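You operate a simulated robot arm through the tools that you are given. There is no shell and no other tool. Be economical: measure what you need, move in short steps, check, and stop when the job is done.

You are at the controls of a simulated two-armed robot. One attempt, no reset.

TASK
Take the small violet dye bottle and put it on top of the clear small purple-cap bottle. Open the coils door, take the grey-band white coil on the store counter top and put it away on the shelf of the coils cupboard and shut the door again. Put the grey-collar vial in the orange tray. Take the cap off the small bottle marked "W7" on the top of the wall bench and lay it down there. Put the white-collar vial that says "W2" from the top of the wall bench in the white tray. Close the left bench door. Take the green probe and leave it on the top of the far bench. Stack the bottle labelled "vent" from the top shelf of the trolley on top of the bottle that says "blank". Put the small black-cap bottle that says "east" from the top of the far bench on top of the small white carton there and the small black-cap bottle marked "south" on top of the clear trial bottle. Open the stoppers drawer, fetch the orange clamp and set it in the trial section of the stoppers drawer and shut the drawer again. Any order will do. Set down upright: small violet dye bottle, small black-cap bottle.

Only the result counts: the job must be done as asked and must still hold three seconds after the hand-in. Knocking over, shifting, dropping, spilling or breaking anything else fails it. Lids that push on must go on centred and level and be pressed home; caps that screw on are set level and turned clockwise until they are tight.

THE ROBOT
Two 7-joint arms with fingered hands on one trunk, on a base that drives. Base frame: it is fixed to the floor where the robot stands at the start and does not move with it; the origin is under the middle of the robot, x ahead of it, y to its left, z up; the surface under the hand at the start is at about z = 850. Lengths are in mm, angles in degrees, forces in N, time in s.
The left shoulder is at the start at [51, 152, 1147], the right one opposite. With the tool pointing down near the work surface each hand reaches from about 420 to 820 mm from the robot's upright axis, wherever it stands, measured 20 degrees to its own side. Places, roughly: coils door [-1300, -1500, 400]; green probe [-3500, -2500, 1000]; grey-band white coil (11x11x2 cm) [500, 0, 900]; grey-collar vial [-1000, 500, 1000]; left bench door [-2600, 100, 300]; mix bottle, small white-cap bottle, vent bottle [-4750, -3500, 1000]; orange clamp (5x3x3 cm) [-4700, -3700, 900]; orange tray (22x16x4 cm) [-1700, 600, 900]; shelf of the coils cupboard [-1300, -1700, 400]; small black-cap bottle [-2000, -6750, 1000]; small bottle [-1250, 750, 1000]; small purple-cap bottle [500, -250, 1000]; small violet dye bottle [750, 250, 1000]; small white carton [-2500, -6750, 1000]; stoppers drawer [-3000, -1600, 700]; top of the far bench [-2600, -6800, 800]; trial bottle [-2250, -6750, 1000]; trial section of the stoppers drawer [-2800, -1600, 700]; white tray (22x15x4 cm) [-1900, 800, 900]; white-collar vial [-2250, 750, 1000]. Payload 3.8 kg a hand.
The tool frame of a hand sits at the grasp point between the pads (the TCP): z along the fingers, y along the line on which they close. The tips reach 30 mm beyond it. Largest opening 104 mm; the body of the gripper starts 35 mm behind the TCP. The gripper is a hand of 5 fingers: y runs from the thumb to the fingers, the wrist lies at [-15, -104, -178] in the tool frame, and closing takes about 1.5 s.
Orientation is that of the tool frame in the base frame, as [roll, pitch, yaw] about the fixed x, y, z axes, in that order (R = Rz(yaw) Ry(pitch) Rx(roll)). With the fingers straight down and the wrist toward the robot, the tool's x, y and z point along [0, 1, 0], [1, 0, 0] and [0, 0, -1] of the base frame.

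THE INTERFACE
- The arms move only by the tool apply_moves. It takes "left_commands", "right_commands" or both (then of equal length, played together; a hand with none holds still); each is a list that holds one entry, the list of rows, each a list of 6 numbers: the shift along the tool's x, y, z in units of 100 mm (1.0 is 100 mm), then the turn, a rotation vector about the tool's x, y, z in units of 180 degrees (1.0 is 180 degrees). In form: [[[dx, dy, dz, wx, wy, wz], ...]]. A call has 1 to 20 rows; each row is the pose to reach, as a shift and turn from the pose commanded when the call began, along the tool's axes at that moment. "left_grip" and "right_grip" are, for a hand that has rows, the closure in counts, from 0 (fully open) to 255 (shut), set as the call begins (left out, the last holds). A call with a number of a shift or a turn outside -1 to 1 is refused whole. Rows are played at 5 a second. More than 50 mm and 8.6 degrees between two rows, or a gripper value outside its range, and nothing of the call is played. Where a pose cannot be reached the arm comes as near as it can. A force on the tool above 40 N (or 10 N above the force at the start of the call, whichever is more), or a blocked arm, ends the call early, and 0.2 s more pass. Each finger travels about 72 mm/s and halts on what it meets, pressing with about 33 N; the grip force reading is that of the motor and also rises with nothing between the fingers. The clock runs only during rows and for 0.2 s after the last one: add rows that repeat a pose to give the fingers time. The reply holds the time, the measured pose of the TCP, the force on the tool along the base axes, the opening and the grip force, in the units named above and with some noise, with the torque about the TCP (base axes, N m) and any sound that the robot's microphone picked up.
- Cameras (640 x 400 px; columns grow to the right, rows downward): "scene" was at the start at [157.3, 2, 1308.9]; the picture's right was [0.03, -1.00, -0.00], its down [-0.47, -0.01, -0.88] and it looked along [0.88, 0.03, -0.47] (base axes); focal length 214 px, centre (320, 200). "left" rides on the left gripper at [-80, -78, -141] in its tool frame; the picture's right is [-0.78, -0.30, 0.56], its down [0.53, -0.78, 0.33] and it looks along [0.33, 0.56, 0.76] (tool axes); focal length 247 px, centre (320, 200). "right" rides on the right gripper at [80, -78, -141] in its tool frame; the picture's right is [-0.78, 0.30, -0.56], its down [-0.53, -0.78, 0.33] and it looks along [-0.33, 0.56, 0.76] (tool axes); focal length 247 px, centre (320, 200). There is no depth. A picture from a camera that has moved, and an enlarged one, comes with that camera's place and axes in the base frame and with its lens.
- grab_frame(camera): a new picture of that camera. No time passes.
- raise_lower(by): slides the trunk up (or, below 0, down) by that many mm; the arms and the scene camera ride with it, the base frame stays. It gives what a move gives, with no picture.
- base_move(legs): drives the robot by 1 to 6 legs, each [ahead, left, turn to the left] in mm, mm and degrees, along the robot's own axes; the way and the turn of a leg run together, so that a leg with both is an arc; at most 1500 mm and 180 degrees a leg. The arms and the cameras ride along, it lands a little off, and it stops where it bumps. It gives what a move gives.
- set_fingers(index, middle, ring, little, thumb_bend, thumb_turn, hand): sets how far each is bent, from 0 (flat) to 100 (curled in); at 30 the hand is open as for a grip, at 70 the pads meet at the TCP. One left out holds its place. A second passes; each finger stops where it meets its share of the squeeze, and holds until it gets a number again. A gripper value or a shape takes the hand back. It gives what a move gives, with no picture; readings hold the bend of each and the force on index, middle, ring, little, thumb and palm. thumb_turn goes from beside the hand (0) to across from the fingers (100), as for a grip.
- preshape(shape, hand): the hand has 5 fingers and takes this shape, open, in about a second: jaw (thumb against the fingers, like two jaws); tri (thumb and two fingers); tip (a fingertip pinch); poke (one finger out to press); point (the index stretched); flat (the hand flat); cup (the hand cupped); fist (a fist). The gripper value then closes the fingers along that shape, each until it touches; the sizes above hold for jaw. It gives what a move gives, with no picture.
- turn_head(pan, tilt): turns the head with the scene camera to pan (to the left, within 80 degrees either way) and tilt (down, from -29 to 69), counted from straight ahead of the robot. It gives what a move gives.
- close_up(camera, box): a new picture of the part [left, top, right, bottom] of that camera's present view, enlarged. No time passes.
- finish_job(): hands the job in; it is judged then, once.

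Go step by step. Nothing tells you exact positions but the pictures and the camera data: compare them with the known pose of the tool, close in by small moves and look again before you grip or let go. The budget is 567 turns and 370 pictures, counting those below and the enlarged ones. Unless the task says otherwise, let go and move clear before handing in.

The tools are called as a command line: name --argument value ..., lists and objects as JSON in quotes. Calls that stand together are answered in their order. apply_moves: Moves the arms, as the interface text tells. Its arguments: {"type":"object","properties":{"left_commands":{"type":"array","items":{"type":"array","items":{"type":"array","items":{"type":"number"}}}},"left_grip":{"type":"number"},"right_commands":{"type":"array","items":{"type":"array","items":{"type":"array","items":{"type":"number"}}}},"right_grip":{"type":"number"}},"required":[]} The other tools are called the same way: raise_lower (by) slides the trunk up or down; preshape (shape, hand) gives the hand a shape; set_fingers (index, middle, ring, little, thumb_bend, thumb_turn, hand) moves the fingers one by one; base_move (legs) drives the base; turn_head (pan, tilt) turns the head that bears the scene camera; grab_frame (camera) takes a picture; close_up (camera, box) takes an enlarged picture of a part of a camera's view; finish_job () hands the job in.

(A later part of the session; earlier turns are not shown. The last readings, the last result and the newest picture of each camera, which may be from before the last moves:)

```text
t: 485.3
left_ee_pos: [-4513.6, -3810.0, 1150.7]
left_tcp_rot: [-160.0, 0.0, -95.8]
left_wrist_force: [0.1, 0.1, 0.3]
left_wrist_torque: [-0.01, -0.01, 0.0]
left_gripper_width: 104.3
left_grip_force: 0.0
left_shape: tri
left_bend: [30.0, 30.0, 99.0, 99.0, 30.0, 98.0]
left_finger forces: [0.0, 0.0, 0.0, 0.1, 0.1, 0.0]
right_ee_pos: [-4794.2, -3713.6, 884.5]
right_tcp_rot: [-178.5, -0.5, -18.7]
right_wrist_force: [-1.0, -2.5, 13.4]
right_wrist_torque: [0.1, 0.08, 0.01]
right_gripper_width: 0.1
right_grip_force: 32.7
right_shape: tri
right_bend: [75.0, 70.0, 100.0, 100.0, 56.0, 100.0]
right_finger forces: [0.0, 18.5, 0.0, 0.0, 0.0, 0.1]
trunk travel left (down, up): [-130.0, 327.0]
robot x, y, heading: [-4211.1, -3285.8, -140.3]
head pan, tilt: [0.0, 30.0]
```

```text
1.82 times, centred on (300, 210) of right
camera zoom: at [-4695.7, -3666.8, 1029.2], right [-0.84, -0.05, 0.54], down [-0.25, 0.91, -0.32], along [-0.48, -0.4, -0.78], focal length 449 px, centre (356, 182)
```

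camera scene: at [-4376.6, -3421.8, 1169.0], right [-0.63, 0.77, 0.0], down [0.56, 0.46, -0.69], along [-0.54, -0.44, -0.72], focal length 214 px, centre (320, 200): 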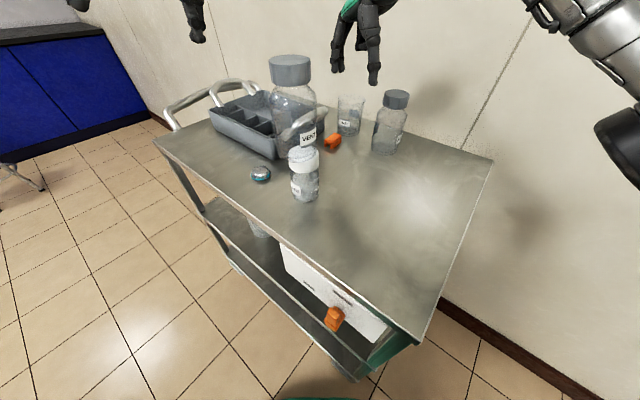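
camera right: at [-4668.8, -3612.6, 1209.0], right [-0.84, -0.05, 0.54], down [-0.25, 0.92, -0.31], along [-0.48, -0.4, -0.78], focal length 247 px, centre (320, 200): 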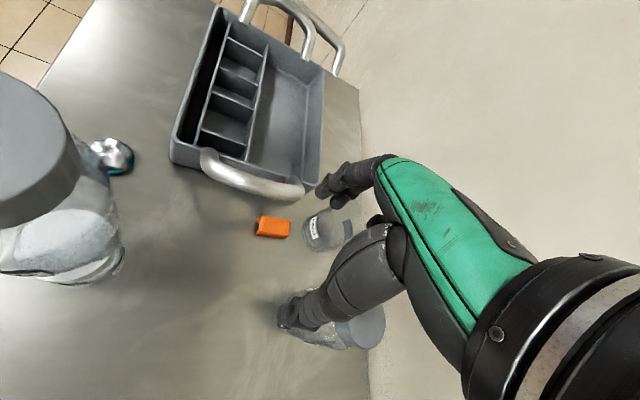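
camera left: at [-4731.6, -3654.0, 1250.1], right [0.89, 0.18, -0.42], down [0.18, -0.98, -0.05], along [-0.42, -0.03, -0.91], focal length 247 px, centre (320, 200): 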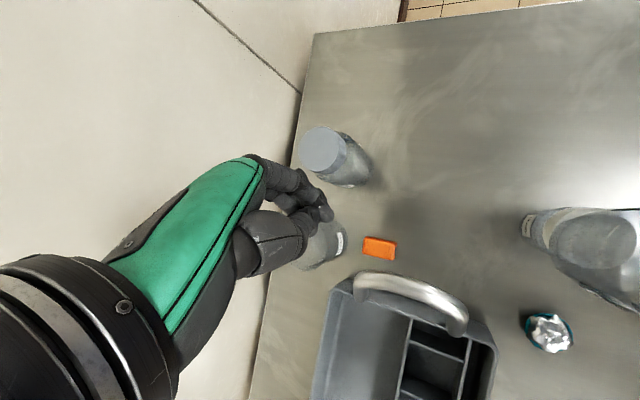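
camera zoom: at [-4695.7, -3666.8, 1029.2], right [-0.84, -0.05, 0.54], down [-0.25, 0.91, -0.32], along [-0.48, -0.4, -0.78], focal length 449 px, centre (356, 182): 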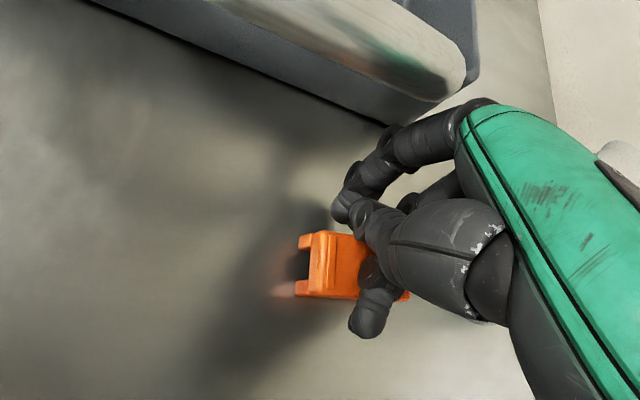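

Contact on top. Dragging it toward +y about 70 mm.

apply_moves --right_commands '[[[0, -0.08, 0.01, 0, 0, 0], [0, -0.16, 0.01, 0, 0, 0], [0, -0.24, 0.01, 0, 0, 0], [0, -0.32, 0.01, 0, 0, 0], [0, -0.4, 0.01, 0, 0, 0], [0, -0.48, 0.01, 0, 0, 0], [0, -0.56, 0.01, 0, 0, 0], [0, -0.64, 0.01, 0, 0, 0], [0, -0.72, 0.01, 0, 0, 0]]]'

close_up --camera "right" --box '[180, 100, 420, 320]'

```text
t: 487.3
left_ee_pos: [-4512.7, -3810.7, 1150.3]
left_tcp_rot: [-160.2, 0.1, -95.8]
left_wrist_force: [-0.2, 0.2, 0.2]
left_wrist_torque: [-0.01, -0.03, -0.02]
left_gripper_width: 103.8
left_grip_force: 0.0
left_shape: tri
left_bend: [30.0, 30.0, 99.0, 99.0, 30.0, 98.0]
left_finger forces: [0.1, 0.0, 0.0, 0.0, 0.1, 0.1]
right_ee_pos: [-4771.5, -3644.8, 884.9]
right_tcp_rot: [-178.3, -0.5, -18.5]
right_wrist_force: [-2.4, -8.5, 18.7]
right_wrist_torque: [-0.27, 0.15, 0.03]
right_gripper_width: 0.2
right_grip_force: 32.9
right_shape: tri
right_bend: [75.0, 70.0, 100.0, 100.0, 59.0, 100.0]
right_finger forces: [13.2, 16.0, 0.0, 0.0, 18.6, 0.0]
trunk travel left (down, up): [-130.0, 327.0]
robot x, y, heading: [-4210.4, -3288.9, -140.3]
head pan, tilt: [0.0, 30.0]
```

```text
1.82 times, centred on (300, 210) of right
camera zoom: at [-4672.9, -3598.3, 1028.8], right [-0.84, -0.05, 0.54], down [-0.25, 0.91, -0.31], along [-0.48, -0.4, -0.78], focal length 449 px, centre (356, 182)
```

zoom: 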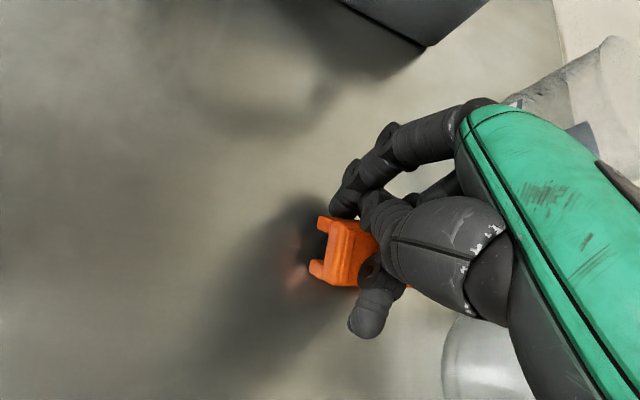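

Dragging works. Another 80 mm into the open area.

apply_moves --right_commands '[[[0.02, -0.09, 0, 0, 0, 0], [0.04, -0.18, 0, 0, 0, 0], [0.06, -0.27, 0, 0, 0, 0], [0.08, -0.36, 0, 0, 0, 0], [0.1, -0.45, 0, 0, 0, 0], [0.12, -0.54, 0, 0, 0, 0], [0.14, -0.63, 0, 0, 0, 0], [0.16, -0.72, 0, 0, 0, 0], [0.18, -0.81, 0, 0, 0, 0], [0.18, -0.81, -0.3, 0, 0, 0], [0.18, -0.81, -0.7, 0, 0, 0]]]'

grab_frame --camera "right"

```text
t: 489.7
left_ee_pos: [-4514.5, -3811.5, 1149.5]
left_tcp_rot: [-160.2, 0.0, -95.8]
left_wrist_force: [-0.2, 0.4, -0.2]
left_wrist_torque: [-0.04, 0.01, -0.02]
left_gripper_width: 103.9
left_grip_force: 0.0
left_shape: tri
left_bend: [30.0, 30.0, 99.0, 99.0, 30.0, 98.0]
left_finger forces: [0.0, 0.0, 0.0, 0.0, 0.0, 0.0]
right_ee_pos: [-4729.9, -3573.7, 955.8]
right_tcp_rot: [-178.0, -0.5, -18.7]
right_wrist_force: [-0.3, 0.1, -0.2]
right_wrist_torque: [0.03, 0.01, 0.0]
right_gripper_width: 0.0
right_grip_force: 33.4
right_shape: tri
right_bend: [75.0, 70.0, 100.0, 100.0, 59.0, 100.0]
right_finger forces: [0.0, 0.1, 0.1, 0.0, 0.0, 0.1]
trunk travel left (down, up): [-130.0, 327.0]
robot x, y, heading: [-4215.2, -3285.9, -141.0]
head pan, tilt: [0.0, 30.0]
```

```text
104 pictures are left
camera right: at [-4632.5, -3528.8, 1101.7], right [-0.84, -0.05, 0.54], down [-0.25, 0.92, -0.31], along [-0.48, -0.4, -0.78], focal length 247 px, centre (320, 200)
```

right: 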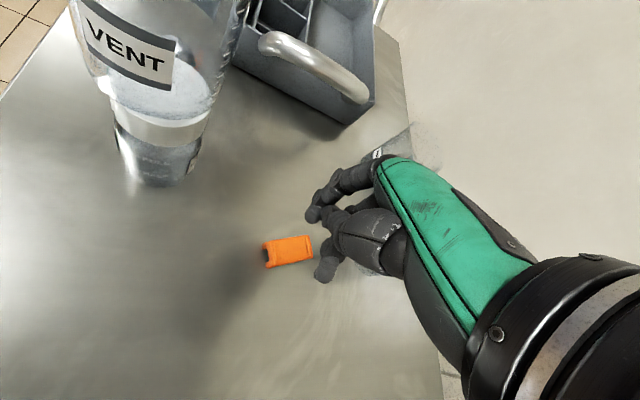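

The clamp is in the open at [-4742,-3582], long axis along (0.91,0.41). Since closed tips reach only ~5 mm past the TCP, I'll grip along the long axis with the hand much lower.

apply_moves --right_commands '[[[0, 0, -0.1, 0, 0, 0.045], [0, 0, -0.1, 0, 0, 0.09], [0, 0, -0.1, 0, 0, 0.135], [-0.05, 0.05, -0.1, 0, 0, 0.18], [-0.09, 0.11, -0.1, 0, 0, 0.225], [-0.09, 0.11, -0.1, 0, 0, 0.26], [-0.09, 0.11, -0.1, 0, 0, 0.26]]]' --right_grip 60

close_up --camera "right" --box '[180, 120, 420, 340]'

```text
t: 491.3
left_ee_pos: [-4515.3, -3811.6, 1149.3]
left_tcp_rot: [-160.1, 0.0, -95.9]
left_wrist_force: [-0.3, 0.5, 0.2]
left_wrist_torque: [-0.05, -0.02, 0.02]
left_gripper_width: 103.8
left_grip_force: 0.0
left_shape: tri
left_bend: [30.0, 30.0, 99.0, 99.0, 30.0, 98.0]
left_finger forces: [0.0, 0.0, 0.1, 0.1, 0.0, 0.1]
right_ee_pos: [-4743.3, -3583.4, 966.3]
right_tcp_rot: [-178.4, 1.0, -65.5]
right_wrist_force: [-1.3, 0.5, -0.2]
right_wrist_torque: [0.0, 0.01, 0.01]
right_gripper_width: 79.4
right_grip_force: 0.1
right_shape: tri
right_bend: [27.0, 35.0, 99.0, 99.0, 53.0, 99.0]
right_finger forces: [0.0, 0.1, 0.0, 0.1, 0.0, 0.1]
trunk travel left (down, up): [-130.0, 327.0]
robot x, y, heading: [-4208.9, -3286.6, -140.6]
head pan, tilt: [0.0, 30.0]
```

```text
1.82 times, centred on (300, 230) of right
camera zoom: at [-4641.9, -3626.7, 1108.1], right [-0.6, 0.57, 0.56], down [0.49, 0.82, -0.3], along [-0.63, 0.09, -0.77], focal length 449 px, centre (356, 146)
```

zoom: 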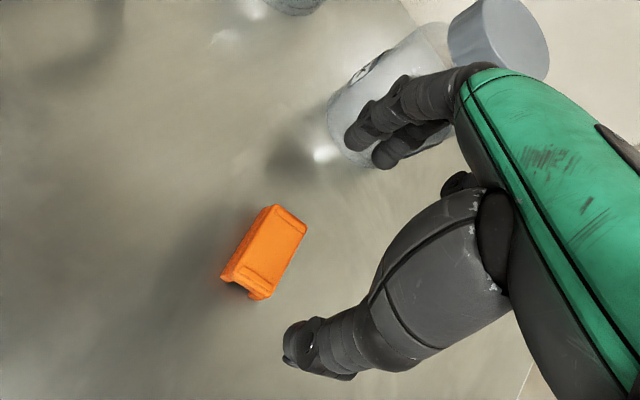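

apply_moves --right_commands '[[[0, 0, 0.3, 0, 0, 0], [0, 0, 0.6, 0, 0, 0], [0, 0, 0.8, 0, 0, 0], [0, 0, 0.84, 0, 0, 0], [0, 0, 0.87, 0, 0, 0], [0, 0, 0.9, 0, 0, 0], [0, 0, 0.93, 0, 0, 0], [0, 0, 0.96, 0, 0, 0]]]'

apply_moves --right_commands '[[[0, 0, 0, 0, 0, 0], [0, 0, 0, 0, 0, 0], [0, 0, 0, 0, 0, 0], [0, 0, 0, 0, 0, 0], [0, 0, 0, 0, 0, 0], [0, 0, 0, 0, 0, 0], [0, 0, 0, 0, 0, 0]]]' --right_grip 255

close_up --camera "right" --box '[180, 120, 420, 340]'

```text
t: 493.2
left_ee_pos: [-4514.6, -3809.3, 1149.5]
left_tcp_rot: [-160.0, 0.0, -95.9]
left_wrist_force: [-0.4, -0.2, -1.0]
left_wrist_torque: [0.01, -0.04, -0.01]
left_gripper_width: 103.9
left_grip_force: 0.0
left_shape: tri
left_bend: [30.0, 30.0, 99.0, 99.0, 30.0, 98.0]
left_finger forces: [0.0, 0.0, 0.0, 0.0, 0.0, 0.0]
right_ee_pos: [-4742.4, -3582.8, 879.8]
right_tcp_rot: [-179.8, 0.1, -65.4]
right_wrist_force: [2.8, 4.4, 24.3]
right_wrist_torque: [-0.42, 0.87, -0.08]
right_gripper_width: 77.0
right_grip_force: 0.0
right_shape: tri
right_bend: [27.0, 35.0, 99.0, 99.0, 53.0, 99.0]
right_finger forces: [16.2, 8.4, 0.1, 0.1, 0.0, 0.1]
trunk travel left (down, up): [-130.0, 327.0]
robot x, y, heading: [-4213.0, -3290.7, -140.8]
head pan, tilt: [0.0, 30.0]
stopped in row 8 (right hand): the force on the tool passed its limit at 41 N (the readings are from after the stop); the commanded pose is now the measured one
```

```text
t: 494.8
left_ee_pos: [-4512.9, -3809.0, 1150.4]
left_tcp_rot: [-160.2, -0.1, -95.8]
left_wrist_force: [-0.2, -0.4, -1.0]
left_wrist_torque: [0.01, -0.02, -0.02]
left_gripper_width: 103.8
left_grip_force: 0.0
left_shape: tri
left_bend: [30.0, 30.0, 99.0, 99.0, 30.0, 98.0]
left_finger forces: [0.0, 0.0, 0.0, 0.0, 0.0, 0.1]
right_ee_pos: [-4741.4, -3582.8, 880.0]
right_tcp_rot: [-179.7, 0.2, -65.4]
right_wrist_force: [-9.4, -3.7, 31.8]
right_wrist_torque: [-0.69, 0.96, -0.11]
right_gripper_width: 37.0
right_grip_force: 32.5
right_shape: tri
right_bend: [75.0, 50.0, 100.0, 100.0, 84.0, 100.0]
right_finger forces: [37.5, 20.0, 0.0, 0.0, 36.1, 0.0]
trunk travel left (down, up): [-130.0, 327.0]
robot x, y, heading: [-4213.7, -3286.6, -140.6]
head pan, tilt: [0.0, 30.0]
```

```text
1.82 times, centred on (300, 230) of right
camera zoom: at [-4638.1, -3622.1, 1021.7], right [-0.59, 0.58, 0.56], down [0.49, 0.81, -0.33], along [-0.64, 0.08, -0.76], focal length 449 px, centre (356, 146)
```

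zoom: 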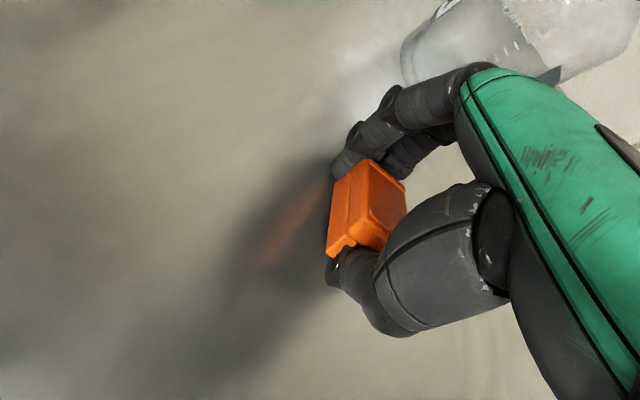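

The clamp is in the fingers. Lifting slowly.

apply_moves --right_commands '[[[0, 0, -0.1, 0, 0, 0], [0, 0, -0.2, 0, 0, 0], [0, 0, -0.35, 0, 0, 0], [0, 0, -0.5, 0, 0, 0], [0, 0, -0.7, 0, 0, 0], [0, 0, -1.0, 0, 0, 0]]]'

grab_frame --camera "right"

```text
t: 496.2
left_ee_pos: [-4515.3, -3811.1, 1149.5]
left_tcp_rot: [-160.2, 0.0, -95.9]
left_wrist_force: [0.3, 0.5, -0.2]
left_wrist_torque: [0.0, 0.04, 0.01]
left_gripper_width: 103.8
left_grip_force: 0.1
left_shape: tri
left_bend: [30.0, 30.0, 99.0, 99.0, 30.0, 98.0]
left_finger forces: [0.0, 0.1, 0.0, 0.0, 0.0, 0.0]
right_ee_pos: [-4741.3, -3580.9, 974.4]
right_tcp_rot: [-179.1, 0.6, -65.4]
right_wrist_force: [0.2, -0.6, 0.1]
right_wrist_torque: [0.03, 0.02, 0.02]
right_gripper_width: 34.5
right_grip_force: 33.6
right_shape: tri
right_bend: [75.0, 52.0, 100.0, 100.0, 84.0, 100.0]
right_finger forces: [16.9, 14.0, 0.0, 0.0, 39.8, 0.1]
trunk travel left (down, up): [-130.0, 327.0]
robot x, y, heading: [-4210.3, -3285.9, -140.4]
head pan, tilt: [0.0, 30.0]
```

```text
101 pictures are left
camera right: at [-4638.6, -3622.6, 1116.4], right [-0.6, 0.57, 0.56], down [0.49, 0.82, -0.31], along [-0.64, 0.08, -0.77], focal length 247 px, centre (320, 200)
```

right: 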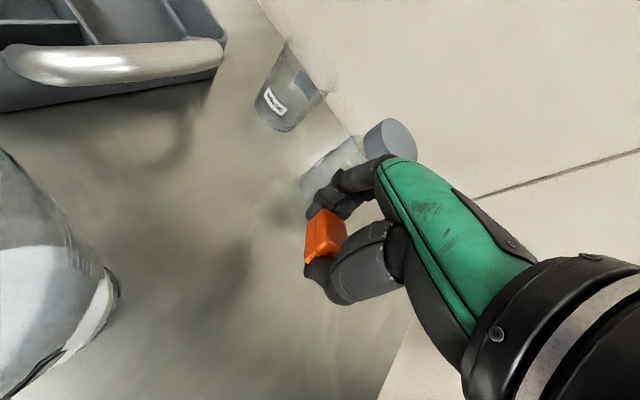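

Clamp secured in the right hand. Raising trunk and arms, and driving back around to the island's front where the stoppers drawer is.

raise_lower --by 100

apply_moves --right_commands '[[[0, -0.2, -0.3, 0, 0, 0], [0, -0.4, -0.6, 0, 0, 0], [0, -0.6, -0.9, 0, 0, 0]]]'

base_move --legs '[[-100, 0, 0], [0, 0, -129], [0, 200, 0], [1250, 0, 0], [1250, 0, 0]]'

base_move --legs '[[0, -1350, 0], [0, 0, 180]]'

turn_head --pan 0 --tilt 35

grab_frame --camera "scene"

```text
t: 497.5
left_ee_pos: [-4516.2, -3811.0, 1248.7]
left_tcp_rot: [-160.0, 0.1, -95.9]
left_wrist_force: [0.2, 0.3, -0.6]
left_wrist_torque: [0.0, -0.03, 0.0]
left_gripper_width: 103.7
left_grip_force: 0.0
left_shape: tri
left_bend: [30.0, 30.0, 99.0, 99.0, 30.0, 98.0]
left_finger forces: [0.0, 0.0, 0.0, 0.0, 0.0, 0.0]
right_ee_pos: [-4743.0, -3584.9, 1073.0]
right_tcp_rot: [-179.0, 0.6, -65.4]
right_wrist_force: [-0.8, -0.4, 0.0]
right_wrist_torque: [0.02, 0.0, 0.01]
right_gripper_width: 34.4
right_grip_force: 33.0
right_shape: tri
right_bend: [75.0, 52.0, 100.0, 100.0, 84.0, 100.0]
right_finger forces: [16.9, 14.1, 0.1, 0.0, 39.9, 0.0]
trunk travel left (down, up): [-230.0, 227.0]
robot x, y, heading: [-4212.6, -3285.2, -140.8]
head pan, tilt: [0.0, 30.0]
```

```text
t: 498.3
left_ee_pos: [-4514.3, -3810.9, 1250.2]
left_tcp_rot: [-160.1, 0.0, -95.9]
left_wrist_force: [0.8, 0.5, 0.0]
left_wrist_torque: [-0.02, -0.04, -0.01]
left_gripper_width: 103.8
left_grip_force: 0.0
left_shape: tri
left_bend: [30.0, 30.0, 99.0, 99.0, 30.0, 98.0]
left_finger forces: [0.0, 0.0, 0.1, 0.0, 0.0, 0.0]
right_ee_pos: [-4687.2, -3559.5, 1168.4]
right_tcp_rot: [-179.0, 0.5, -65.3]
right_wrist_force: [0.5, -0.2, 0.0]
right_wrist_torque: [-0.01, 0.0, -0.03]
right_gripper_width: 34.2
right_grip_force: 33.0
right_shape: tri
right_bend: [75.0, 52.0, 100.0, 100.0, 84.0, 100.0]
right_finger forces: [16.9, 13.9, 0.0, 0.0, 39.9, 0.0]
trunk travel left (down, up): [-230.0, 227.0]
robot x, y, heading: [-4216.5, -3287.7, -140.6]
head pan, tilt: [0.0, 30.0]
```

```text
t: 517.8
left_ee_pos: [-4376.1, -165.2, 1250.2]
left_tcp_rot: [-160.0, 0.0, 130.3]
left_wrist_force: [0.1, 0.4, 0.0]
left_wrist_torque: [0.0, -0.02, 0.0]
left_gripper_width: 103.9
left_grip_force: 0.0
left_shape: tri
left_bend: [30.0, 30.0, 99.0, 99.0, 30.0, 98.0]
left_finger forces: [0.0, 0.0, 0.0, 0.0, 0.0, 0.1]
right_ee_pos: [-4073.9, -215.2, 1168.0]
right_tcp_rot: [-179.0, 0.5, 160.9]
right_wrist_force: [-0.9, 0.1, -0.8]
right_wrist_torque: [0.0, 0.04, 0.0]
right_gripper_width: 33.7
right_grip_force: 33.2
right_shape: tri
right_bend: [75.0, 52.0, 100.0, 100.0, 84.0, 100.0]
right_finger forces: [15.5, 12.9, 0.0, 0.0, 38.1, 0.0]
trunk travel left (down, up): [-230.0, 227.0]
robot x, y, heading: [-4204.2, -743.3, 85.9]
head pan, tilt: [0.0, 30.0]
```

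```text
t: 532.2
left_ee_pos: [-2639.1, -1425.5, 1251.2]
left_tcp_rot: [-160.2, 0.0, -46.2]
left_wrist_force: [-0.4, -0.4, 0.9]
left_wrist_torque: [0.0, 0.02, -0.01]
left_gripper_width: 103.7
left_grip_force: 0.1
left_shape: tri
left_bend: [30.0, 30.0, 99.0, 99.0, 30.0, 98.0]
left_finger forces: [0.0, 0.1, 0.0, 0.1, 0.0, 0.0]
right_ee_pos: [-2943.8, -1395.5, 1168.3]
right_tcp_rot: [-179.0, 0.5, -15.6]
right_wrist_force: [0.8, -0.4, 0.1]
right_wrist_torque: [0.01, 0.01, -0.01]
right_gripper_width: 32.9
right_grip_force: 33.3
right_shape: tri
right_bend: [75.0, 53.0, 100.0, 100.0, 84.0, 100.0]
right_finger forces: [14.4, 11.8, 0.0, 0.0, 35.7, 0.0]
trunk travel left (down, up): [-230.0, 227.0]
robot x, y, heading: [-2841.3, -854.7, -90.9]
head pan, tilt: [0.0, 30.0]
```

```text
t: 532.8
left_ee_pos: [-2639.6, -1425.1, 1250.0]
left_tcp_rot: [-160.1, 0.1, -46.1]
left_wrist_force: [0.1, -0.1, 1.0]
left_wrist_torque: [0.0, -0.01, 0.01]
left_gripper_width: 104.0
left_grip_force: 0.0
left_shape: tri
left_bend: [30.0, 30.0, 99.0, 99.0, 30.0, 98.0]
left_finger forces: [0.0, 0.0, 0.1, 0.1, 0.0, 0.0]
right_ee_pos: [-2943.0, -1395.4, 1167.9]
right_tcp_rot: [-179.0, 0.5, -15.6]
right_wrist_force: [0.1, -0.5, -0.1]
right_wrist_torque: [-0.02, -0.01, 0.0]
right_gripper_width: 32.7
right_grip_force: 32.4
right_shape: tri
right_bend: [75.0, 53.0, 100.0, 100.0, 84.0, 100.0]
right_finger forces: [14.4, 11.9, 0.0, 0.1, 35.7, 0.0]
trunk travel left (down, up): [-230.0, 227.0]
robot x, y, heading: [-2841.7, -855.3, -90.8]
head pan, tilt: [0.0, 35.0]
```

```text
100 pictures are left
camera scene: at [-2846.7, -1006.0, 1291.7], right [-1.0, 0.02, 0.0], down [0.01, 0.68, -0.73], along [-0.01, -0.73, -0.68], focal length 214 px, centre (320, 200)
```

scene: 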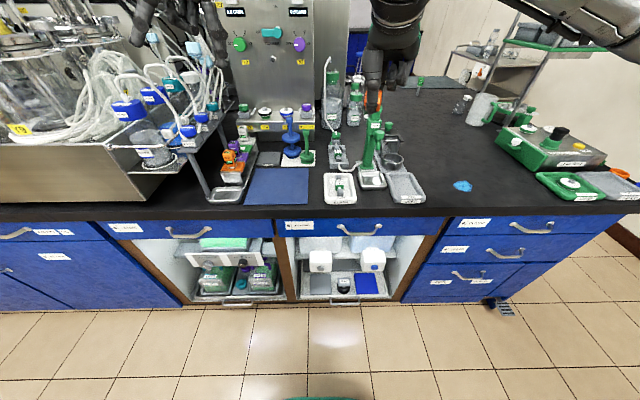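

close_up --camera "scene" --box '[90, 205, 410, 250]'

close_up --camera "scene" --box '[400, 205, 600, 300]'

```text
2.00 times, centred on (250, 228) of scene
camera zoom: at [-2846.7, -1006.0, 1291.7], right [-1.0, 0.02, 0.0], down [0.01, 0.68, -0.73], along [-0.01, -0.73, -0.68], focal length 429 px, centre (460, 145)
```

zoom: 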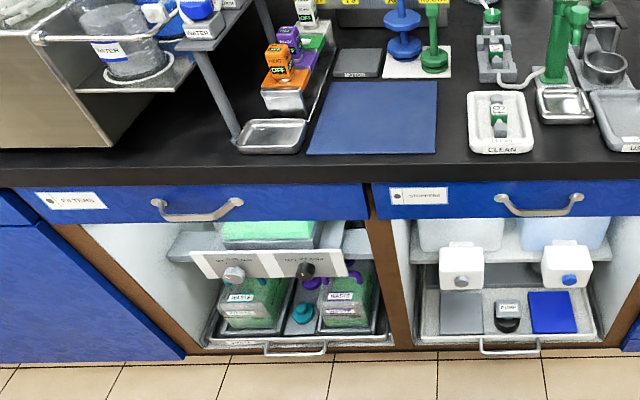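

```text
3.20 times, centred on (500, 252) of scene
camera zoom: at [-2846.7, -1006.0, 1291.7], right [-1.0, 0.02, 0.0], down [0.01, 0.68, -0.73], along [-0.01, -0.73, -0.68], focal length 686 px, centre (-256, 32)
```

zoom: 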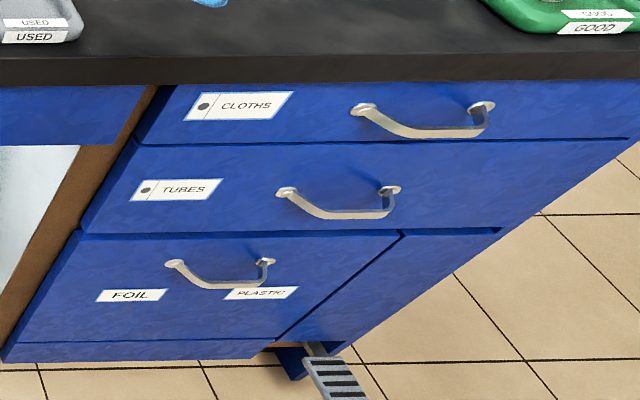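

The STOPPERS drawer handle is a horizontal bar at about x -2917…-3035, y -1425, z 765. Backing off, re-orienting the left hand to point forward-down 45°.

base_move --legs '[[-250, -330, 0]]'

apply_moves --left_commands '[[[0, 0, 0, -0.037, 0, 0], [0, 0, 0, -0.074, 0, 0], [0, 0, 0, -0.111, 0, 0], [0, 0, 0, -0.111, 0, 0]]]' --left_grip 60

apply_moves --left_commands '[[[0, 0, 0.1, 0, 0, -0.042], [0, 0, 0.3, 0, 0, -0.084], [0, 0, 0.5, 0, 0, -0.126], [0, 0, 0.7, 0, 0, -0.168], [0, 0, 0.9, 0, 0, -0.21], [0, 0, 1.0, 0, 0, -0.251]]]'

apply_moves --left_commands '[[[0, 0, 0.1, -0.042, 0, 0], [0, 0, 0.3, -0.084, 0, 0], [0, 0, 0.5, -0.126, 0, 0], [0, 0, 0.7, -0.168, 0, 0], [0, 0, 0.9, -0.21, 0, 0], [0, 0, 1.0, -0.25, 0, 0], [0, 0, 1.0, -0.25, 0, 0]]]'

apply_moves --left_commands '[[[0, -0.25, 0.25, 0, 0, 0], [0, -0.5, 0.5, 0, 0, 0], [0, -0.75, 0.75, 0, 0, 0], [0, -1.0, 1.0, 0, 0, 0]]]'

grab_frame --camera "left"

```text
t: 535.4
left_ee_pos: [-2966.8, -1167.3, 1250.6]
left_tcp_rot: [-160.2, 0.1, -45.8]
left_wrist_force: [0.7, -0.2, -0.3]
left_wrist_torque: [0.01, 0.02, -0.04]
left_gripper_width: 103.8
left_grip_force: 0.1
left_shape: tri
left_bend: [30.0, 30.0, 99.0, 99.0, 30.0, 98.0]
left_finger forces: [0.1, 0.0, 0.0, 0.0, 0.0, 0.0]
right_ee_pos: [-3271.2, -1139.6, 1168.4]
right_tcp_rot: [-179.0, 0.4, -15.5]
right_wrist_force: [0.5, 0.4, -0.3]
right_wrist_torque: [-0.01, 0.0, 0.02]
right_gripper_width: 32.9
right_grip_force: 32.8
right_shape: tri
right_bend: [75.0, 53.0, 100.0, 100.0, 84.0, 100.0]
right_finger forces: [14.4, 11.9, 0.0, 0.0, 35.7, 0.1]
trunk travel left (down, up): [-230.0, 227.0]
robot x, y, heading: [-3174.8, -596.8, -90.8]
head pan, tilt: [0.0, 35.0]
```

```text
t: 536.4
left_ee_pos: [-2967.7, -1167.6, 1250.0]
left_tcp_rot: [179.9, 0.0, -46.0]
left_wrist_force: [0.3, 0.2, 0.1]
left_wrist_torque: [0.02, -0.01, 0.01]
left_gripper_width: 79.8
left_grip_force: 0.0
left_shape: tri
left_bend: [27.0, 35.0, 99.0, 99.0, 53.0, 99.0]
left_finger forces: [0.1, 0.0, 0.0, 0.1, 0.0, 0.0]
right_ee_pos: [-3271.6, -1138.4, 1167.8]
right_tcp_rot: [-179.0, 0.5, -15.4]
right_wrist_force: [0.0, -0.3, 0.1]
right_wrist_torque: [-0.03, -0.02, 0.01]
right_gripper_width: 32.8
right_grip_force: 33.3
right_shape: tri
right_bend: [75.0, 53.0, 100.0, 100.0, 84.0, 100.0]
right_finger forces: [14.4, 12.0, 0.0, 0.0, 35.7, 0.0]
trunk travel left (down, up): [-230.0, 227.0]
robot x, y, heading: [-3175.9, -597.2, -90.6]
head pan, tilt: [0.0, 35.0]
```

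```text
t: 537.8
left_ee_pos: [-2968.0, -1169.4, 1151.6]
left_tcp_rot: [179.9, 0.0, -0.5]
left_wrist_force: [0.5, -0.8, 0.0]
left_wrist_torque: [0.02, 0.0, -0.01]
left_gripper_width: 79.9
left_grip_force: 0.0
left_shape: tri
left_bend: [27.0, 35.0, 99.0, 99.0, 53.0, 99.0]
left_finger forces: [0.0, 0.1, 0.0, 0.0, 0.1, 0.0]
right_ee_pos: [-3271.9, -1137.8, 1167.4]
right_tcp_rot: [-178.9, 0.5, -15.3]
right_wrist_force: [0.2, 0.8, -0.3]
right_wrist_torque: [0.01, -0.01, -0.01]
right_gripper_width: 33.1
right_grip_force: 33.0
right_shape: tri
right_bend: [75.0, 53.0, 100.0, 100.0, 84.0, 100.0]
right_finger forces: [14.4, 11.9, 0.0, 0.0, 35.6, 0.0]
trunk travel left (down, up): [-230.0, 227.0]
robot x, y, heading: [-3173.9, -604.4, -91.0]
head pan, tilt: [0.0, 35.0]
```

```text
t: 539.4
left_ee_pos: [-2967.7, -1167.4, 1051.3]
left_tcp_rot: [134.9, 0.0, -0.7]
left_wrist_force: [-0.3, -0.2, -0.2]
left_wrist_torque: [-0.03, -0.01, 0.02]
left_gripper_width: 80.0
left_grip_force: 0.1
left_shape: tri
left_bend: [26.0, 35.0, 99.0, 99.0, 53.0, 99.0]
left_finger forces: [0.0, 0.0, 0.1, 0.0, 0.0, 0.0]
right_ee_pos: [-3271.5, -1138.6, 1168.0]
right_tcp_rot: [-179.0, 0.5, -15.4]
right_wrist_force: [-0.6, 0.0, -0.9]
right_wrist_torque: [0.0, 0.02, 0.02]
right_gripper_width: 32.8
right_grip_force: 33.0
right_shape: tri
right_bend: [75.0, 53.0, 100.0, 100.0, 84.0, 100.0]
right_finger forces: [14.5, 12.0, 0.1, 0.0, 35.8, 0.0]
trunk travel left (down, up): [-230.0, 227.0]
robot x, y, heading: [-3177.2, -600.0, -90.8]
head pan, tilt: [0.0, 35.0]
```

```text
t: 540.4
left_ee_pos: [-2968.2, -1170.7, 909.5]
left_tcp_rot: [134.8, 0.0, -0.7]
left_wrist_force: [-1.4, -0.3, 0.0]
left_wrist_torque: [0.02, 0.0, 0.03]
left_gripper_width: 79.9
left_grip_force: 0.1
left_shape: tri
left_bend: [26.0, 35.0, 99.0, 99.0, 53.0, 99.0]
left_finger forces: [0.1, 0.0, 0.0, 0.1, 0.0, 0.0]
right_ee_pos: [-3270.5, -1138.0, 1168.1]
right_tcp_rot: [-178.9, 0.5, -15.4]
right_wrist_force: [-0.1, 0.6, -0.2]
right_wrist_torque: [0.02, -0.01, -0.02]
right_gripper_width: 33.1
right_grip_force: 32.4
right_shape: tri
right_bend: [75.0, 53.0, 100.0, 100.0, 84.0, 100.0]
right_finger forces: [14.3, 11.9, 0.1, 0.1, 35.7, 0.0]
trunk travel left (down, up): [-230.0, 227.0]
robot x, y, heading: [-3175.2, -595.8, -90.8]
head pan, tilt: [0.0, 35.0]
```

```text
97 pictures are left
camera left: at [-3046.4, -1015.1, 954.3], right [-0.78, -0.18, -0.6], down [0.54, 0.31, -0.78], along [0.32, -0.94, -0.14], focal length 247 px, centre (320, 200)
```

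left: 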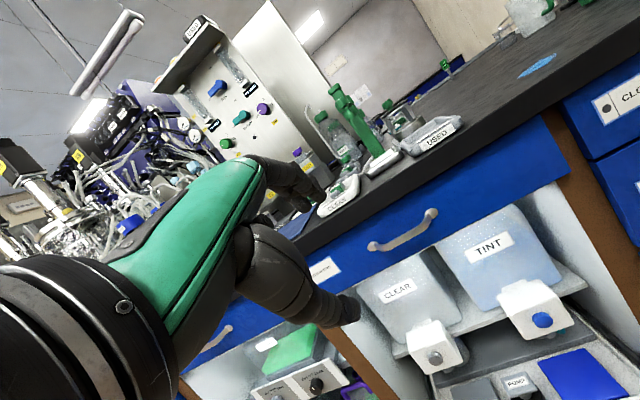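

apply_moves --left_commands '[[[-0.02, 0.09, 0.3, 0, 0, 0], [-0.04, 0.18, 0.6, 0, 0, 0], [-0.06, 0.26, 0.9, 0, 0, 0]]]' --left_grip 145

apply_moves --left_commands '[[[-0.02, 0.09, 0.3, 0, 0, 0], [-0.04, 0.18, 0.6, 0, 0, 0], [-0.06, 0.26, 0.9, 0, 0, 0], [-0.06, 0.26, 0.9, 0, 0, 0]]]'

grab_frame --camera "left"

```text
t: 541.2
left_ee_pos: [-2972.9, -1250.9, 864.3]
left_tcp_rot: [135.0, 0.0, -0.7]
left_wrist_force: [0.0, 0.7, 0.1]
left_wrist_torque: [0.02, 0.02, 0.02]
left_gripper_width: 45.4
left_grip_force: 0.0
left_shape: tri
left_bend: [74.0, 47.0, 99.0, 99.0, 72.0, 100.0]
left_finger forces: [0.0, 0.0, 0.1, 0.0, 0.1, 0.0]
right_ee_pos: [-3271.6, -1139.1, 1168.0]
right_tcp_rot: [-179.0, 0.5, -15.4]
right_wrist_force: [0.1, -0.1, 1.1]
right_wrist_torque: [-0.03, -0.01, -0.01]
right_gripper_width: 32.8
right_grip_force: 33.1
right_shape: tri
right_bend: [75.0, 53.0, 100.0, 100.0, 84.0, 100.0]
right_finger forces: [14.5, 11.9, 0.1, 0.0, 35.8, 0.0]
trunk travel left (down, up): [-230.0, 227.0]
robot x, y, heading: [-3175.7, -597.8, -90.9]
head pan, tilt: [0.0, 35.0]
```

```text
t: 542.2
left_ee_pos: [-2983.6, -1336.9, 818.6]
left_tcp_rot: [134.9, 0.0, -0.6]
left_wrist_force: [0.1, -0.1, 0.3]
left_wrist_torque: [-0.01, 0.0, 0.0]
left_gripper_width: 44.9
left_grip_force: 0.1
left_shape: tri
left_bend: [74.0, 47.0, 99.0, 99.0, 72.0, 100.0]
left_finger forces: [0.0, 0.1, 0.0, 0.0, 0.1, 0.0]
right_ee_pos: [-3271.2, -1139.2, 1167.5]
right_tcp_rot: [-179.0, 0.6, -15.2]
right_wrist_force: [0.6, -0.5, 0.0]
right_wrist_torque: [-0.03, 0.01, -0.01]
right_gripper_width: 32.6
right_grip_force: 33.0
right_shape: tri
right_bend: [75.0, 53.0, 100.0, 100.0, 84.0, 100.0]
right_finger forces: [14.4, 11.9, 0.0, 0.1, 35.7, 0.0]
trunk travel left (down, up): [-230.0, 227.0]
robot x, y, heading: [-3171.3, -605.0, -90.8]
head pan, tilt: [0.0, 35.0]
```

```text
96 pictures are left
camera left: at [-3061.4, -1180.4, 863.4], right [-0.78, -0.18, -0.6], down [0.54, 0.31, -0.79], along [0.32, -0.94, -0.14], focal length 247 px, centre (320, 200)
```

left: 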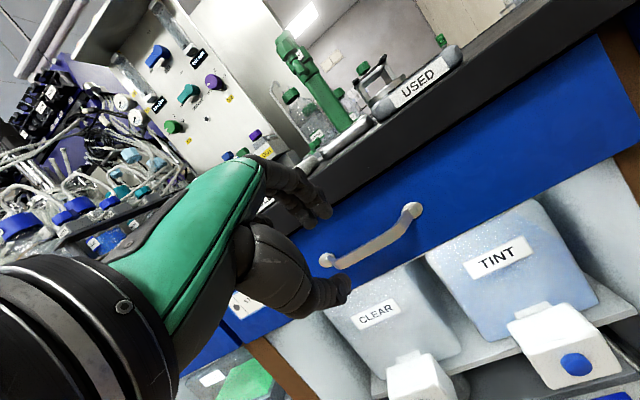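

apply_moves --left_commands '[[[0, 0.05, 0.3, 0, 0, 0], [0, 0.1, 0.6, 0, 0, 0], [0, 0.15, 0.8, 0, 0, 0], [0, 0.15, 0.91, 0, 0, 0], [0, 0.15, 0.91, 0, 0, 0]]]'

close_up --camera "left" --box '[220, 130, 460, 330]'

close_up --camera "scene" --box '[180, 130, 360, 260]'

```text
t: 543.4
left_ee_pos: [-2981.9, -1383.8, 782.6]
left_tcp_rot: [135.0, 0.0, -0.7]
left_wrist_force: [0.0, -0.5, 0.9]
left_wrist_torque: [0.01, 0.01, -0.04]
left_gripper_width: 45.1
left_grip_force: 0.1
left_shape: tri
left_bend: [74.0, 47.0, 99.0, 99.0, 72.0, 100.0]
left_finger forces: [0.0, 0.0, 0.0, 0.1, 0.1, 0.0]
left hand out of reach, approached as far as the arm can: row 3, 4, 5
right_ee_pos: [-3271.0, -1138.8, 1166.8]
right_tcp_rot: [-179.1, 0.5, -15.3]
right_wrist_force: [0.2, 0.6, -0.6]
right_wrist_torque: [-0.03, 0.02, -0.04]
right_gripper_width: 32.7
right_grip_force: 33.3
right_shape: tri
right_bend: [75.0, 53.0, 100.0, 100.0, 84.0, 100.0]
right_finger forces: [14.5, 11.8, 0.1, 0.1, 35.8, 0.0]
trunk travel left (down, up): [-230.0, 227.0]
robot x, y, heading: [-3174.9, -599.4, -90.6]
head pan, tilt: [0.0, 35.0]
```

```text
2.00 times, centred on (340, 230) of left
camera zoom: at [-3060.3, -1228.2, 828.0], right [-0.78, -0.17, -0.6], down [0.54, 0.31, -0.79], along [0.32, -0.94, -0.14], focal length 494 px, centre (280, 140)
```

zoom: 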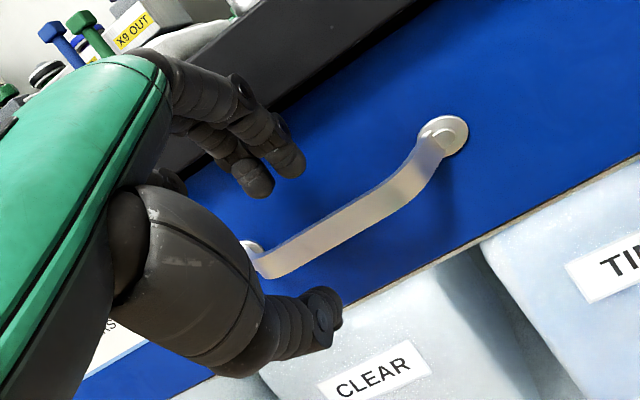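

```text
3.08 times, centred on (270, 195) of scene
camera zoom: at [-3176.7, -748.8, 1291.7], right [-1.0, 0.01, 0.0], down [0.01, 0.68, -0.73], along [-0.01, -0.73, -0.68], focal length 660 px, centre (474, 215)
```

zoom: 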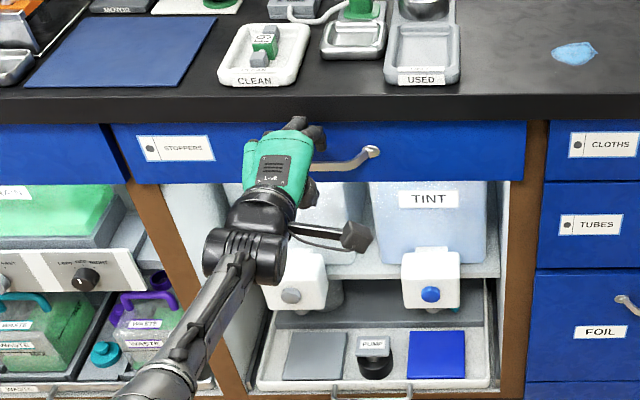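

base_move --legs '[[34, 0, 0]]'

apply_moves --left_commands '[[[0, -0.06, 0.06, 0, 0, 0], [0, -0.12, 0.12, 0, 0, 0], [0, -0.12, 0.12, 0, 0, 0]]]'

close_up --camera "left" --box '[220, 130, 460, 330]'

```text
t: 544.4
left_ee_pos: [-2982.4, -1408.3, 772.5]
left_tcp_rot: [136.1, 0.0, -0.5]
left_wrist_force: [-0.4, 16.6, -2.3]
left_wrist_torque: [-0.54, 0.01, 0.12]
left_gripper_width: 42.1
left_grip_force: 0.1
left_shape: tri
left_bend: [74.0, 53.0, 99.0, 99.0, 72.0, 100.0]
left_finger forces: [0.0, 16.8, 0.0, 0.1, 0.0, 0.0]
right_ee_pos: [-3270.4, -1167.8, 1169.3]
right_tcp_rot: [-179.1, 0.4, -15.3]
right_wrist_force: [0.2, 0.4, -1.1]
right_wrist_torque: [0.0, 0.01, 0.01]
right_gripper_width: 32.8
right_grip_force: 33.1
right_shape: tri
right_bend: [75.0, 53.0, 100.0, 100.0, 84.0, 100.0]
right_finger forces: [14.4, 12.0, 0.0, 0.0, 35.9, 0.1]
trunk travel left (down, up): [-230.0, 227.0]
robot x, y, heading: [-3175.4, -627.7, -90.6]
head pan, tilt: [0.0, 35.0]
stopped in leg 1: the force on the tool passed its limit at 66 N (the readings are from after the stop); the commanded pose is now the measured one
```

```text
t: 545.2
left_ee_pos: [-2982.2, -1408.9, 767.1]
left_tcp_rot: [135.9, 0.0, -0.7]
left_wrist_force: [-0.6, 15.0, -2.7]
left_wrist_torque: [-0.52, 0.02, 0.09]
left_gripper_width: 42.5
left_grip_force: 0.1
left_shape: tri
left_bend: [74.0, 52.0, 99.0, 99.0, 72.0, 100.0]
left_finger forces: [0.0, 14.0, 0.0, 0.0, 0.0, 0.0]
left hand out of reach, approached as far as the arm can: row 2, 3
right_ee_pos: [-3270.4, -1166.7, 1168.4]
right_tcp_rot: [-179.1, 0.4, -15.4]
right_wrist_force: [0.3, 0.3, 0.2]
right_wrist_torque: [-0.01, -0.02, -0.04]
right_gripper_width: 33.1
right_grip_force: 32.6
right_shape: tri
right_bend: [75.0, 53.0, 100.0, 100.0, 84.0, 100.0]
right_finger forces: [14.4, 11.8, 0.0, 0.0, 35.8, 0.0]
trunk travel left (down, up): [-230.0, 227.0]
robot x, y, heading: [-3173.8, -630.1, -90.6]
head pan, tilt: [0.0, 35.0]
```

```text
2.00 times, centred on (340, 230) of left
camera zoom: at [-3059.0, -1253.5, 812.6], right [-0.78, -0.17, -0.6], down [0.54, 0.32, -0.78], along [0.32, -0.93, -0.16], focal length 494 px, centre (280, 140)
```

zoom: 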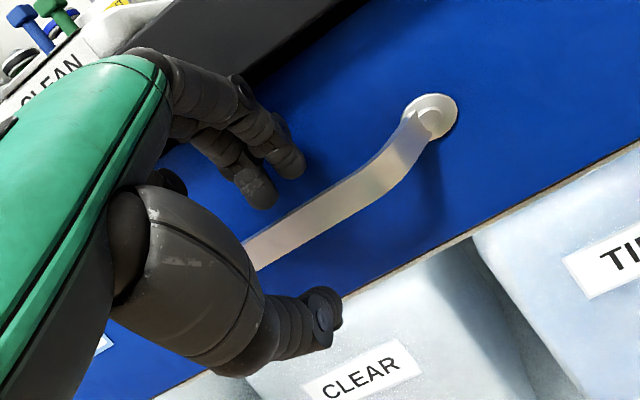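

Fingertips touch the drawer front above the bar; closing on the bar and pulling by backing up.

apply_moves --left_commands '[[[0, 0, 0, 0, 0, 0], [0, 0, 0, 0, 0, 0], [0, 0, 0, 0, 0, 0], [0, 0, 0, 0, 0, 0], [0, 0, 0, 0, 0, 0], [0, 0, 0, 0, 0, 0]]]' --left_grip 255

base_move --legs '[[-80, 0, 0]]'

grab_frame --camera "left"

```text
t: 546.6
left_ee_pos: [-2981.5, -1406.9, 770.5]
left_tcp_rot: [135.4, 0.1, -0.7]
left_wrist_force: [1.7, 23.8, 15.4]
left_wrist_torque: [0.12, 0.11, 0.06]
left_gripper_width: 0.3
left_grip_force: 32.8
left_shape: tri
left_bend: [70.0, 74.0, 100.0, 100.0, 55.0, 100.0]
left_finger forces: [0.0, 0.0, 0.0, 0.0, 43.4, 0.1]
right_ee_pos: [-3271.3, -1163.9, 1170.5]
right_tcp_rot: [-179.3, 0.4, -15.3]
right_wrist_force: [0.1, 0.1, -0.3]
right_wrist_torque: [0.0, 0.01, -0.02]
right_gripper_width: 32.9
right_grip_force: 33.0
right_shape: tri
right_bend: [75.0, 53.0, 100.0, 100.0, 84.0, 100.0]
right_finger forces: [14.4, 11.9, 0.0, 0.0, 35.8, 0.1]
trunk travel left (down, up): [-230.0, 227.0]
robot x, y, heading: [-3173.5, -631.8, -90.5]
head pan, tilt: [0.0, 35.0]
```

```text
t: 547.6
left_ee_pos: [-2980.3, -1328.9, 763.6]
left_tcp_rot: [135.9, 0.1, -0.8]
left_wrist_force: [-0.3, 0.9, 0.4]
left_wrist_torque: [0.0, 0.02, -0.02]
left_gripper_width: 0.0
left_grip_force: 33.4
left_shape: tri
left_bend: [70.0, 74.0, 100.0, 100.0, 58.0, 100.0]
left_finger forces: [0.0, 0.0, 0.0, 0.0, 0.1, 0.0]
right_ee_pos: [-3270.8, -1089.2, 1167.1]
right_tcp_rot: [-179.0, 0.5, -15.4]
right_wrist_force: [-0.1, 0.1, -0.1]
right_wrist_torque: [-0.03, -0.05, -0.03]
right_gripper_width: 32.9
right_grip_force: 33.3
right_shape: tri
right_bend: [75.0, 53.0, 100.0, 100.0, 84.0, 100.0]
right_finger forces: [14.3, 12.0, 0.0, 0.1, 35.9, 0.0]
trunk travel left (down, up): [-230.0, 227.0]
robot x, y, heading: [-3174.3, -549.4, -90.6]
head pan, tilt: [0.0, 35.0]
```

```text
92 pictures are left
camera left: at [-3058.8, -1174.3, 811.3], right [-0.78, -0.16, -0.6], down [0.54, 0.32, -0.78], along [0.32, -0.93, -0.16], focal length 247 px, centre (320, 200)
```

left: 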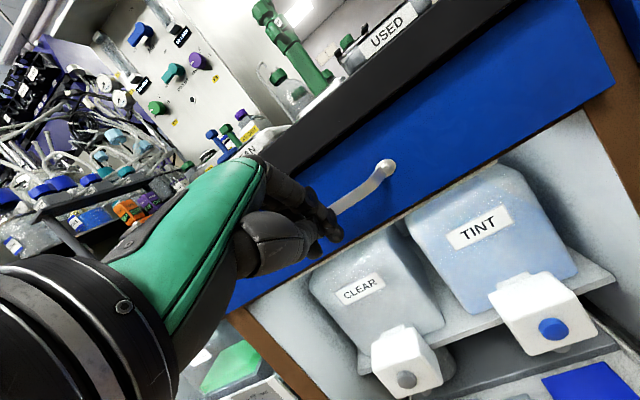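

It slipped off the bar. I'll use a steeper hand (30° from vertical) so the fingers go down behind the bar and hook it.

apply_moves --left_commands '[[[0, 0.12, -0.12, 0.03, 0, 0], [0, 0.25, -0.25, 0.06, 0, 0], [0, 0.38, -0.38, 0.08, 0, 0], [0, 0.38, -0.38, 0.08, 0, 0]]]' --left_grip 145

base_move --legs '[[60, 0, 0]]'

grab_frame --camera "left"

```text
t: 548.6
left_ee_pos: [-2981.2, -1330.8, 817.7]
left_tcp_rot: [150.4, 0.2, -0.8]
left_wrist_force: [0.3, -0.2, -0.5]
left_wrist_torque: [0.01, 0.02, 0.01]
left_gripper_width: 44.7
left_grip_force: 0.0
left_shape: tri
left_bend: [74.0, 48.0, 99.0, 99.0, 72.0, 100.0]
left_finger forces: [0.1, 0.0, 0.1, 0.0, 0.1, 0.0]
right_ee_pos: [-3271.0, -1089.8, 1167.5]
right_tcp_rot: [-178.9, 0.6, -15.4]
right_wrist_force: [-0.2, 0.3, -0.4]
right_wrist_torque: [0.01, 0.0, -0.01]
right_gripper_width: 32.7
right_grip_force: 33.0
right_shape: tri
right_bend: [75.0, 53.0, 100.0, 100.0, 84.0, 100.0]
right_finger forces: [14.3, 11.9, 0.0, 0.0, 35.9, 0.0]
trunk travel left (down, up): [-230.0, 227.0]
robot x, y, heading: [-3172.9, -550.1, -90.6]
head pan, tilt: [0.0, 35.0]
```

```text
t: 549.6
left_ee_pos: [-2983.0, -1388.4, 820.1]
left_tcp_rot: [150.2, 0.1, -0.9]
left_wrist_force: [-0.5, 0.5, 0.8]
left_wrist_torque: [-0.03, 0.0, 0.01]
left_gripper_width: 44.2
left_grip_force: 0.0
left_shape: tri
left_bend: [74.0, 48.0, 99.0, 99.0, 72.0, 100.0]
left_finger forces: [0.0, 0.0, 0.1, 0.0, 0.0, 0.1]
right_ee_pos: [-3272.6, -1146.5, 1169.4]
right_tcp_rot: [-179.1, 0.5, -15.4]
right_wrist_force: [-0.1, 0.1, 0.0]
right_wrist_torque: [0.02, -0.02, -0.01]
right_gripper_width: 32.7
right_grip_force: 33.0
right_shape: tri
right_bend: [75.0, 53.0, 100.0, 100.0, 84.0, 100.0]
right_finger forces: [14.5, 11.8, 0.0, 0.0, 35.7, 0.1]
trunk travel left (down, up): [-230.0, 227.0]
robot x, y, heading: [-3173.8, -609.2, -90.5]
head pan, tilt: [0.0, 35.0]
```

```text
91 pictures are left
camera left: at [-3061.2, -1250.1, 904.0], right [-0.78, -0.01, -0.63], down [0.54, 0.5, -0.68], along [0.32, -0.87, -0.38], focal length 247 px, centre (320, 200)
```

left: 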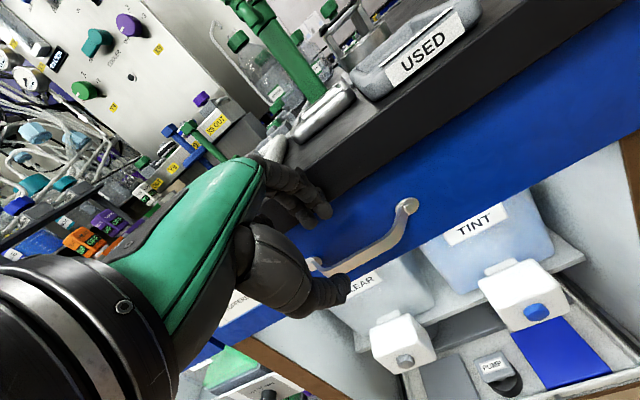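

apply_moves --left_commands '[[[0, 0, 0.2, 0, 0, 0], [0, -0.02, 0.4, 0, 0, 0], [0, -0.03, 0.55, 0, 0, 0], [0, -0.03, 0.65, 0, 0, 0], [0, -0.03, 0.72, 0, 0, 0], [0, -0.03, 0.72, 0, 0, 0]]]'

close_up --camera "left" --box '[220, 130, 460, 330]'

```text
t: 551.0
left_ee_pos: [-2984.1, -1397.0, 771.0]
left_tcp_rot: [150.4, 0.1, -1.0]
left_wrist_force: [-0.3, 7.1, -1.3]
left_wrist_torque: [-0.22, -0.04, 0.04]
left_gripper_width: 43.0
left_grip_force: 0.1
left_shape: tri
left_bend: [74.0, 50.0, 99.0, 99.0, 72.0, 100.0]
left_finger forces: [0.1, 6.8, 0.0, 0.0, 0.0, 0.0]
left hand out of reach, approached as far as the arm can: row 2, 3, 4, 5, 6
right_ee_pos: [-3272.3, -1146.1, 1168.9]
right_tcp_rot: [-179.2, 0.6, -15.4]
right_wrist_force: [-0.1, 0.0, -0.2]
right_wrist_torque: [0.02, -0.02, 0.0]
right_gripper_width: 32.9
right_grip_force: 33.2
right_shape: tri
right_bend: [75.0, 53.0, 100.0, 100.0, 84.0, 100.0]
right_finger forces: [14.4, 11.9, 0.1, 0.1, 35.9, 0.0]
trunk travel left (down, up): [-230.0, 227.0]
robot x, y, heading: [-3176.8, -610.0, -90.7]
head pan, tilt: [0.0, 35.0]
```

```text
2.00 times, centred on (340, 230) of left
camera zoom: at [-3061.6, -1258.6, 855.0], right [-0.78, -0.01, -0.63], down [0.54, 0.5, -0.67], along [0.32, -0.87, -0.39], focal length 494 px, centre (280, 140)
```

zoom: 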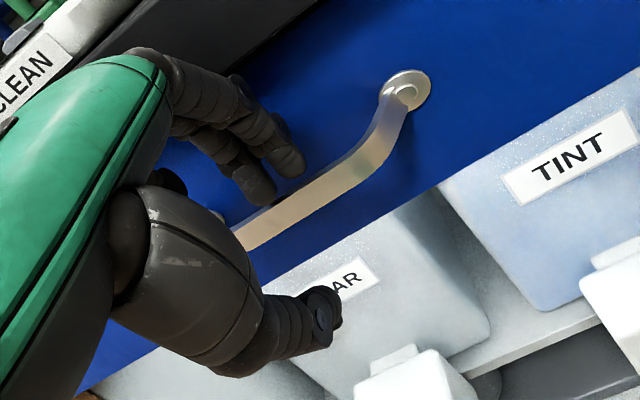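

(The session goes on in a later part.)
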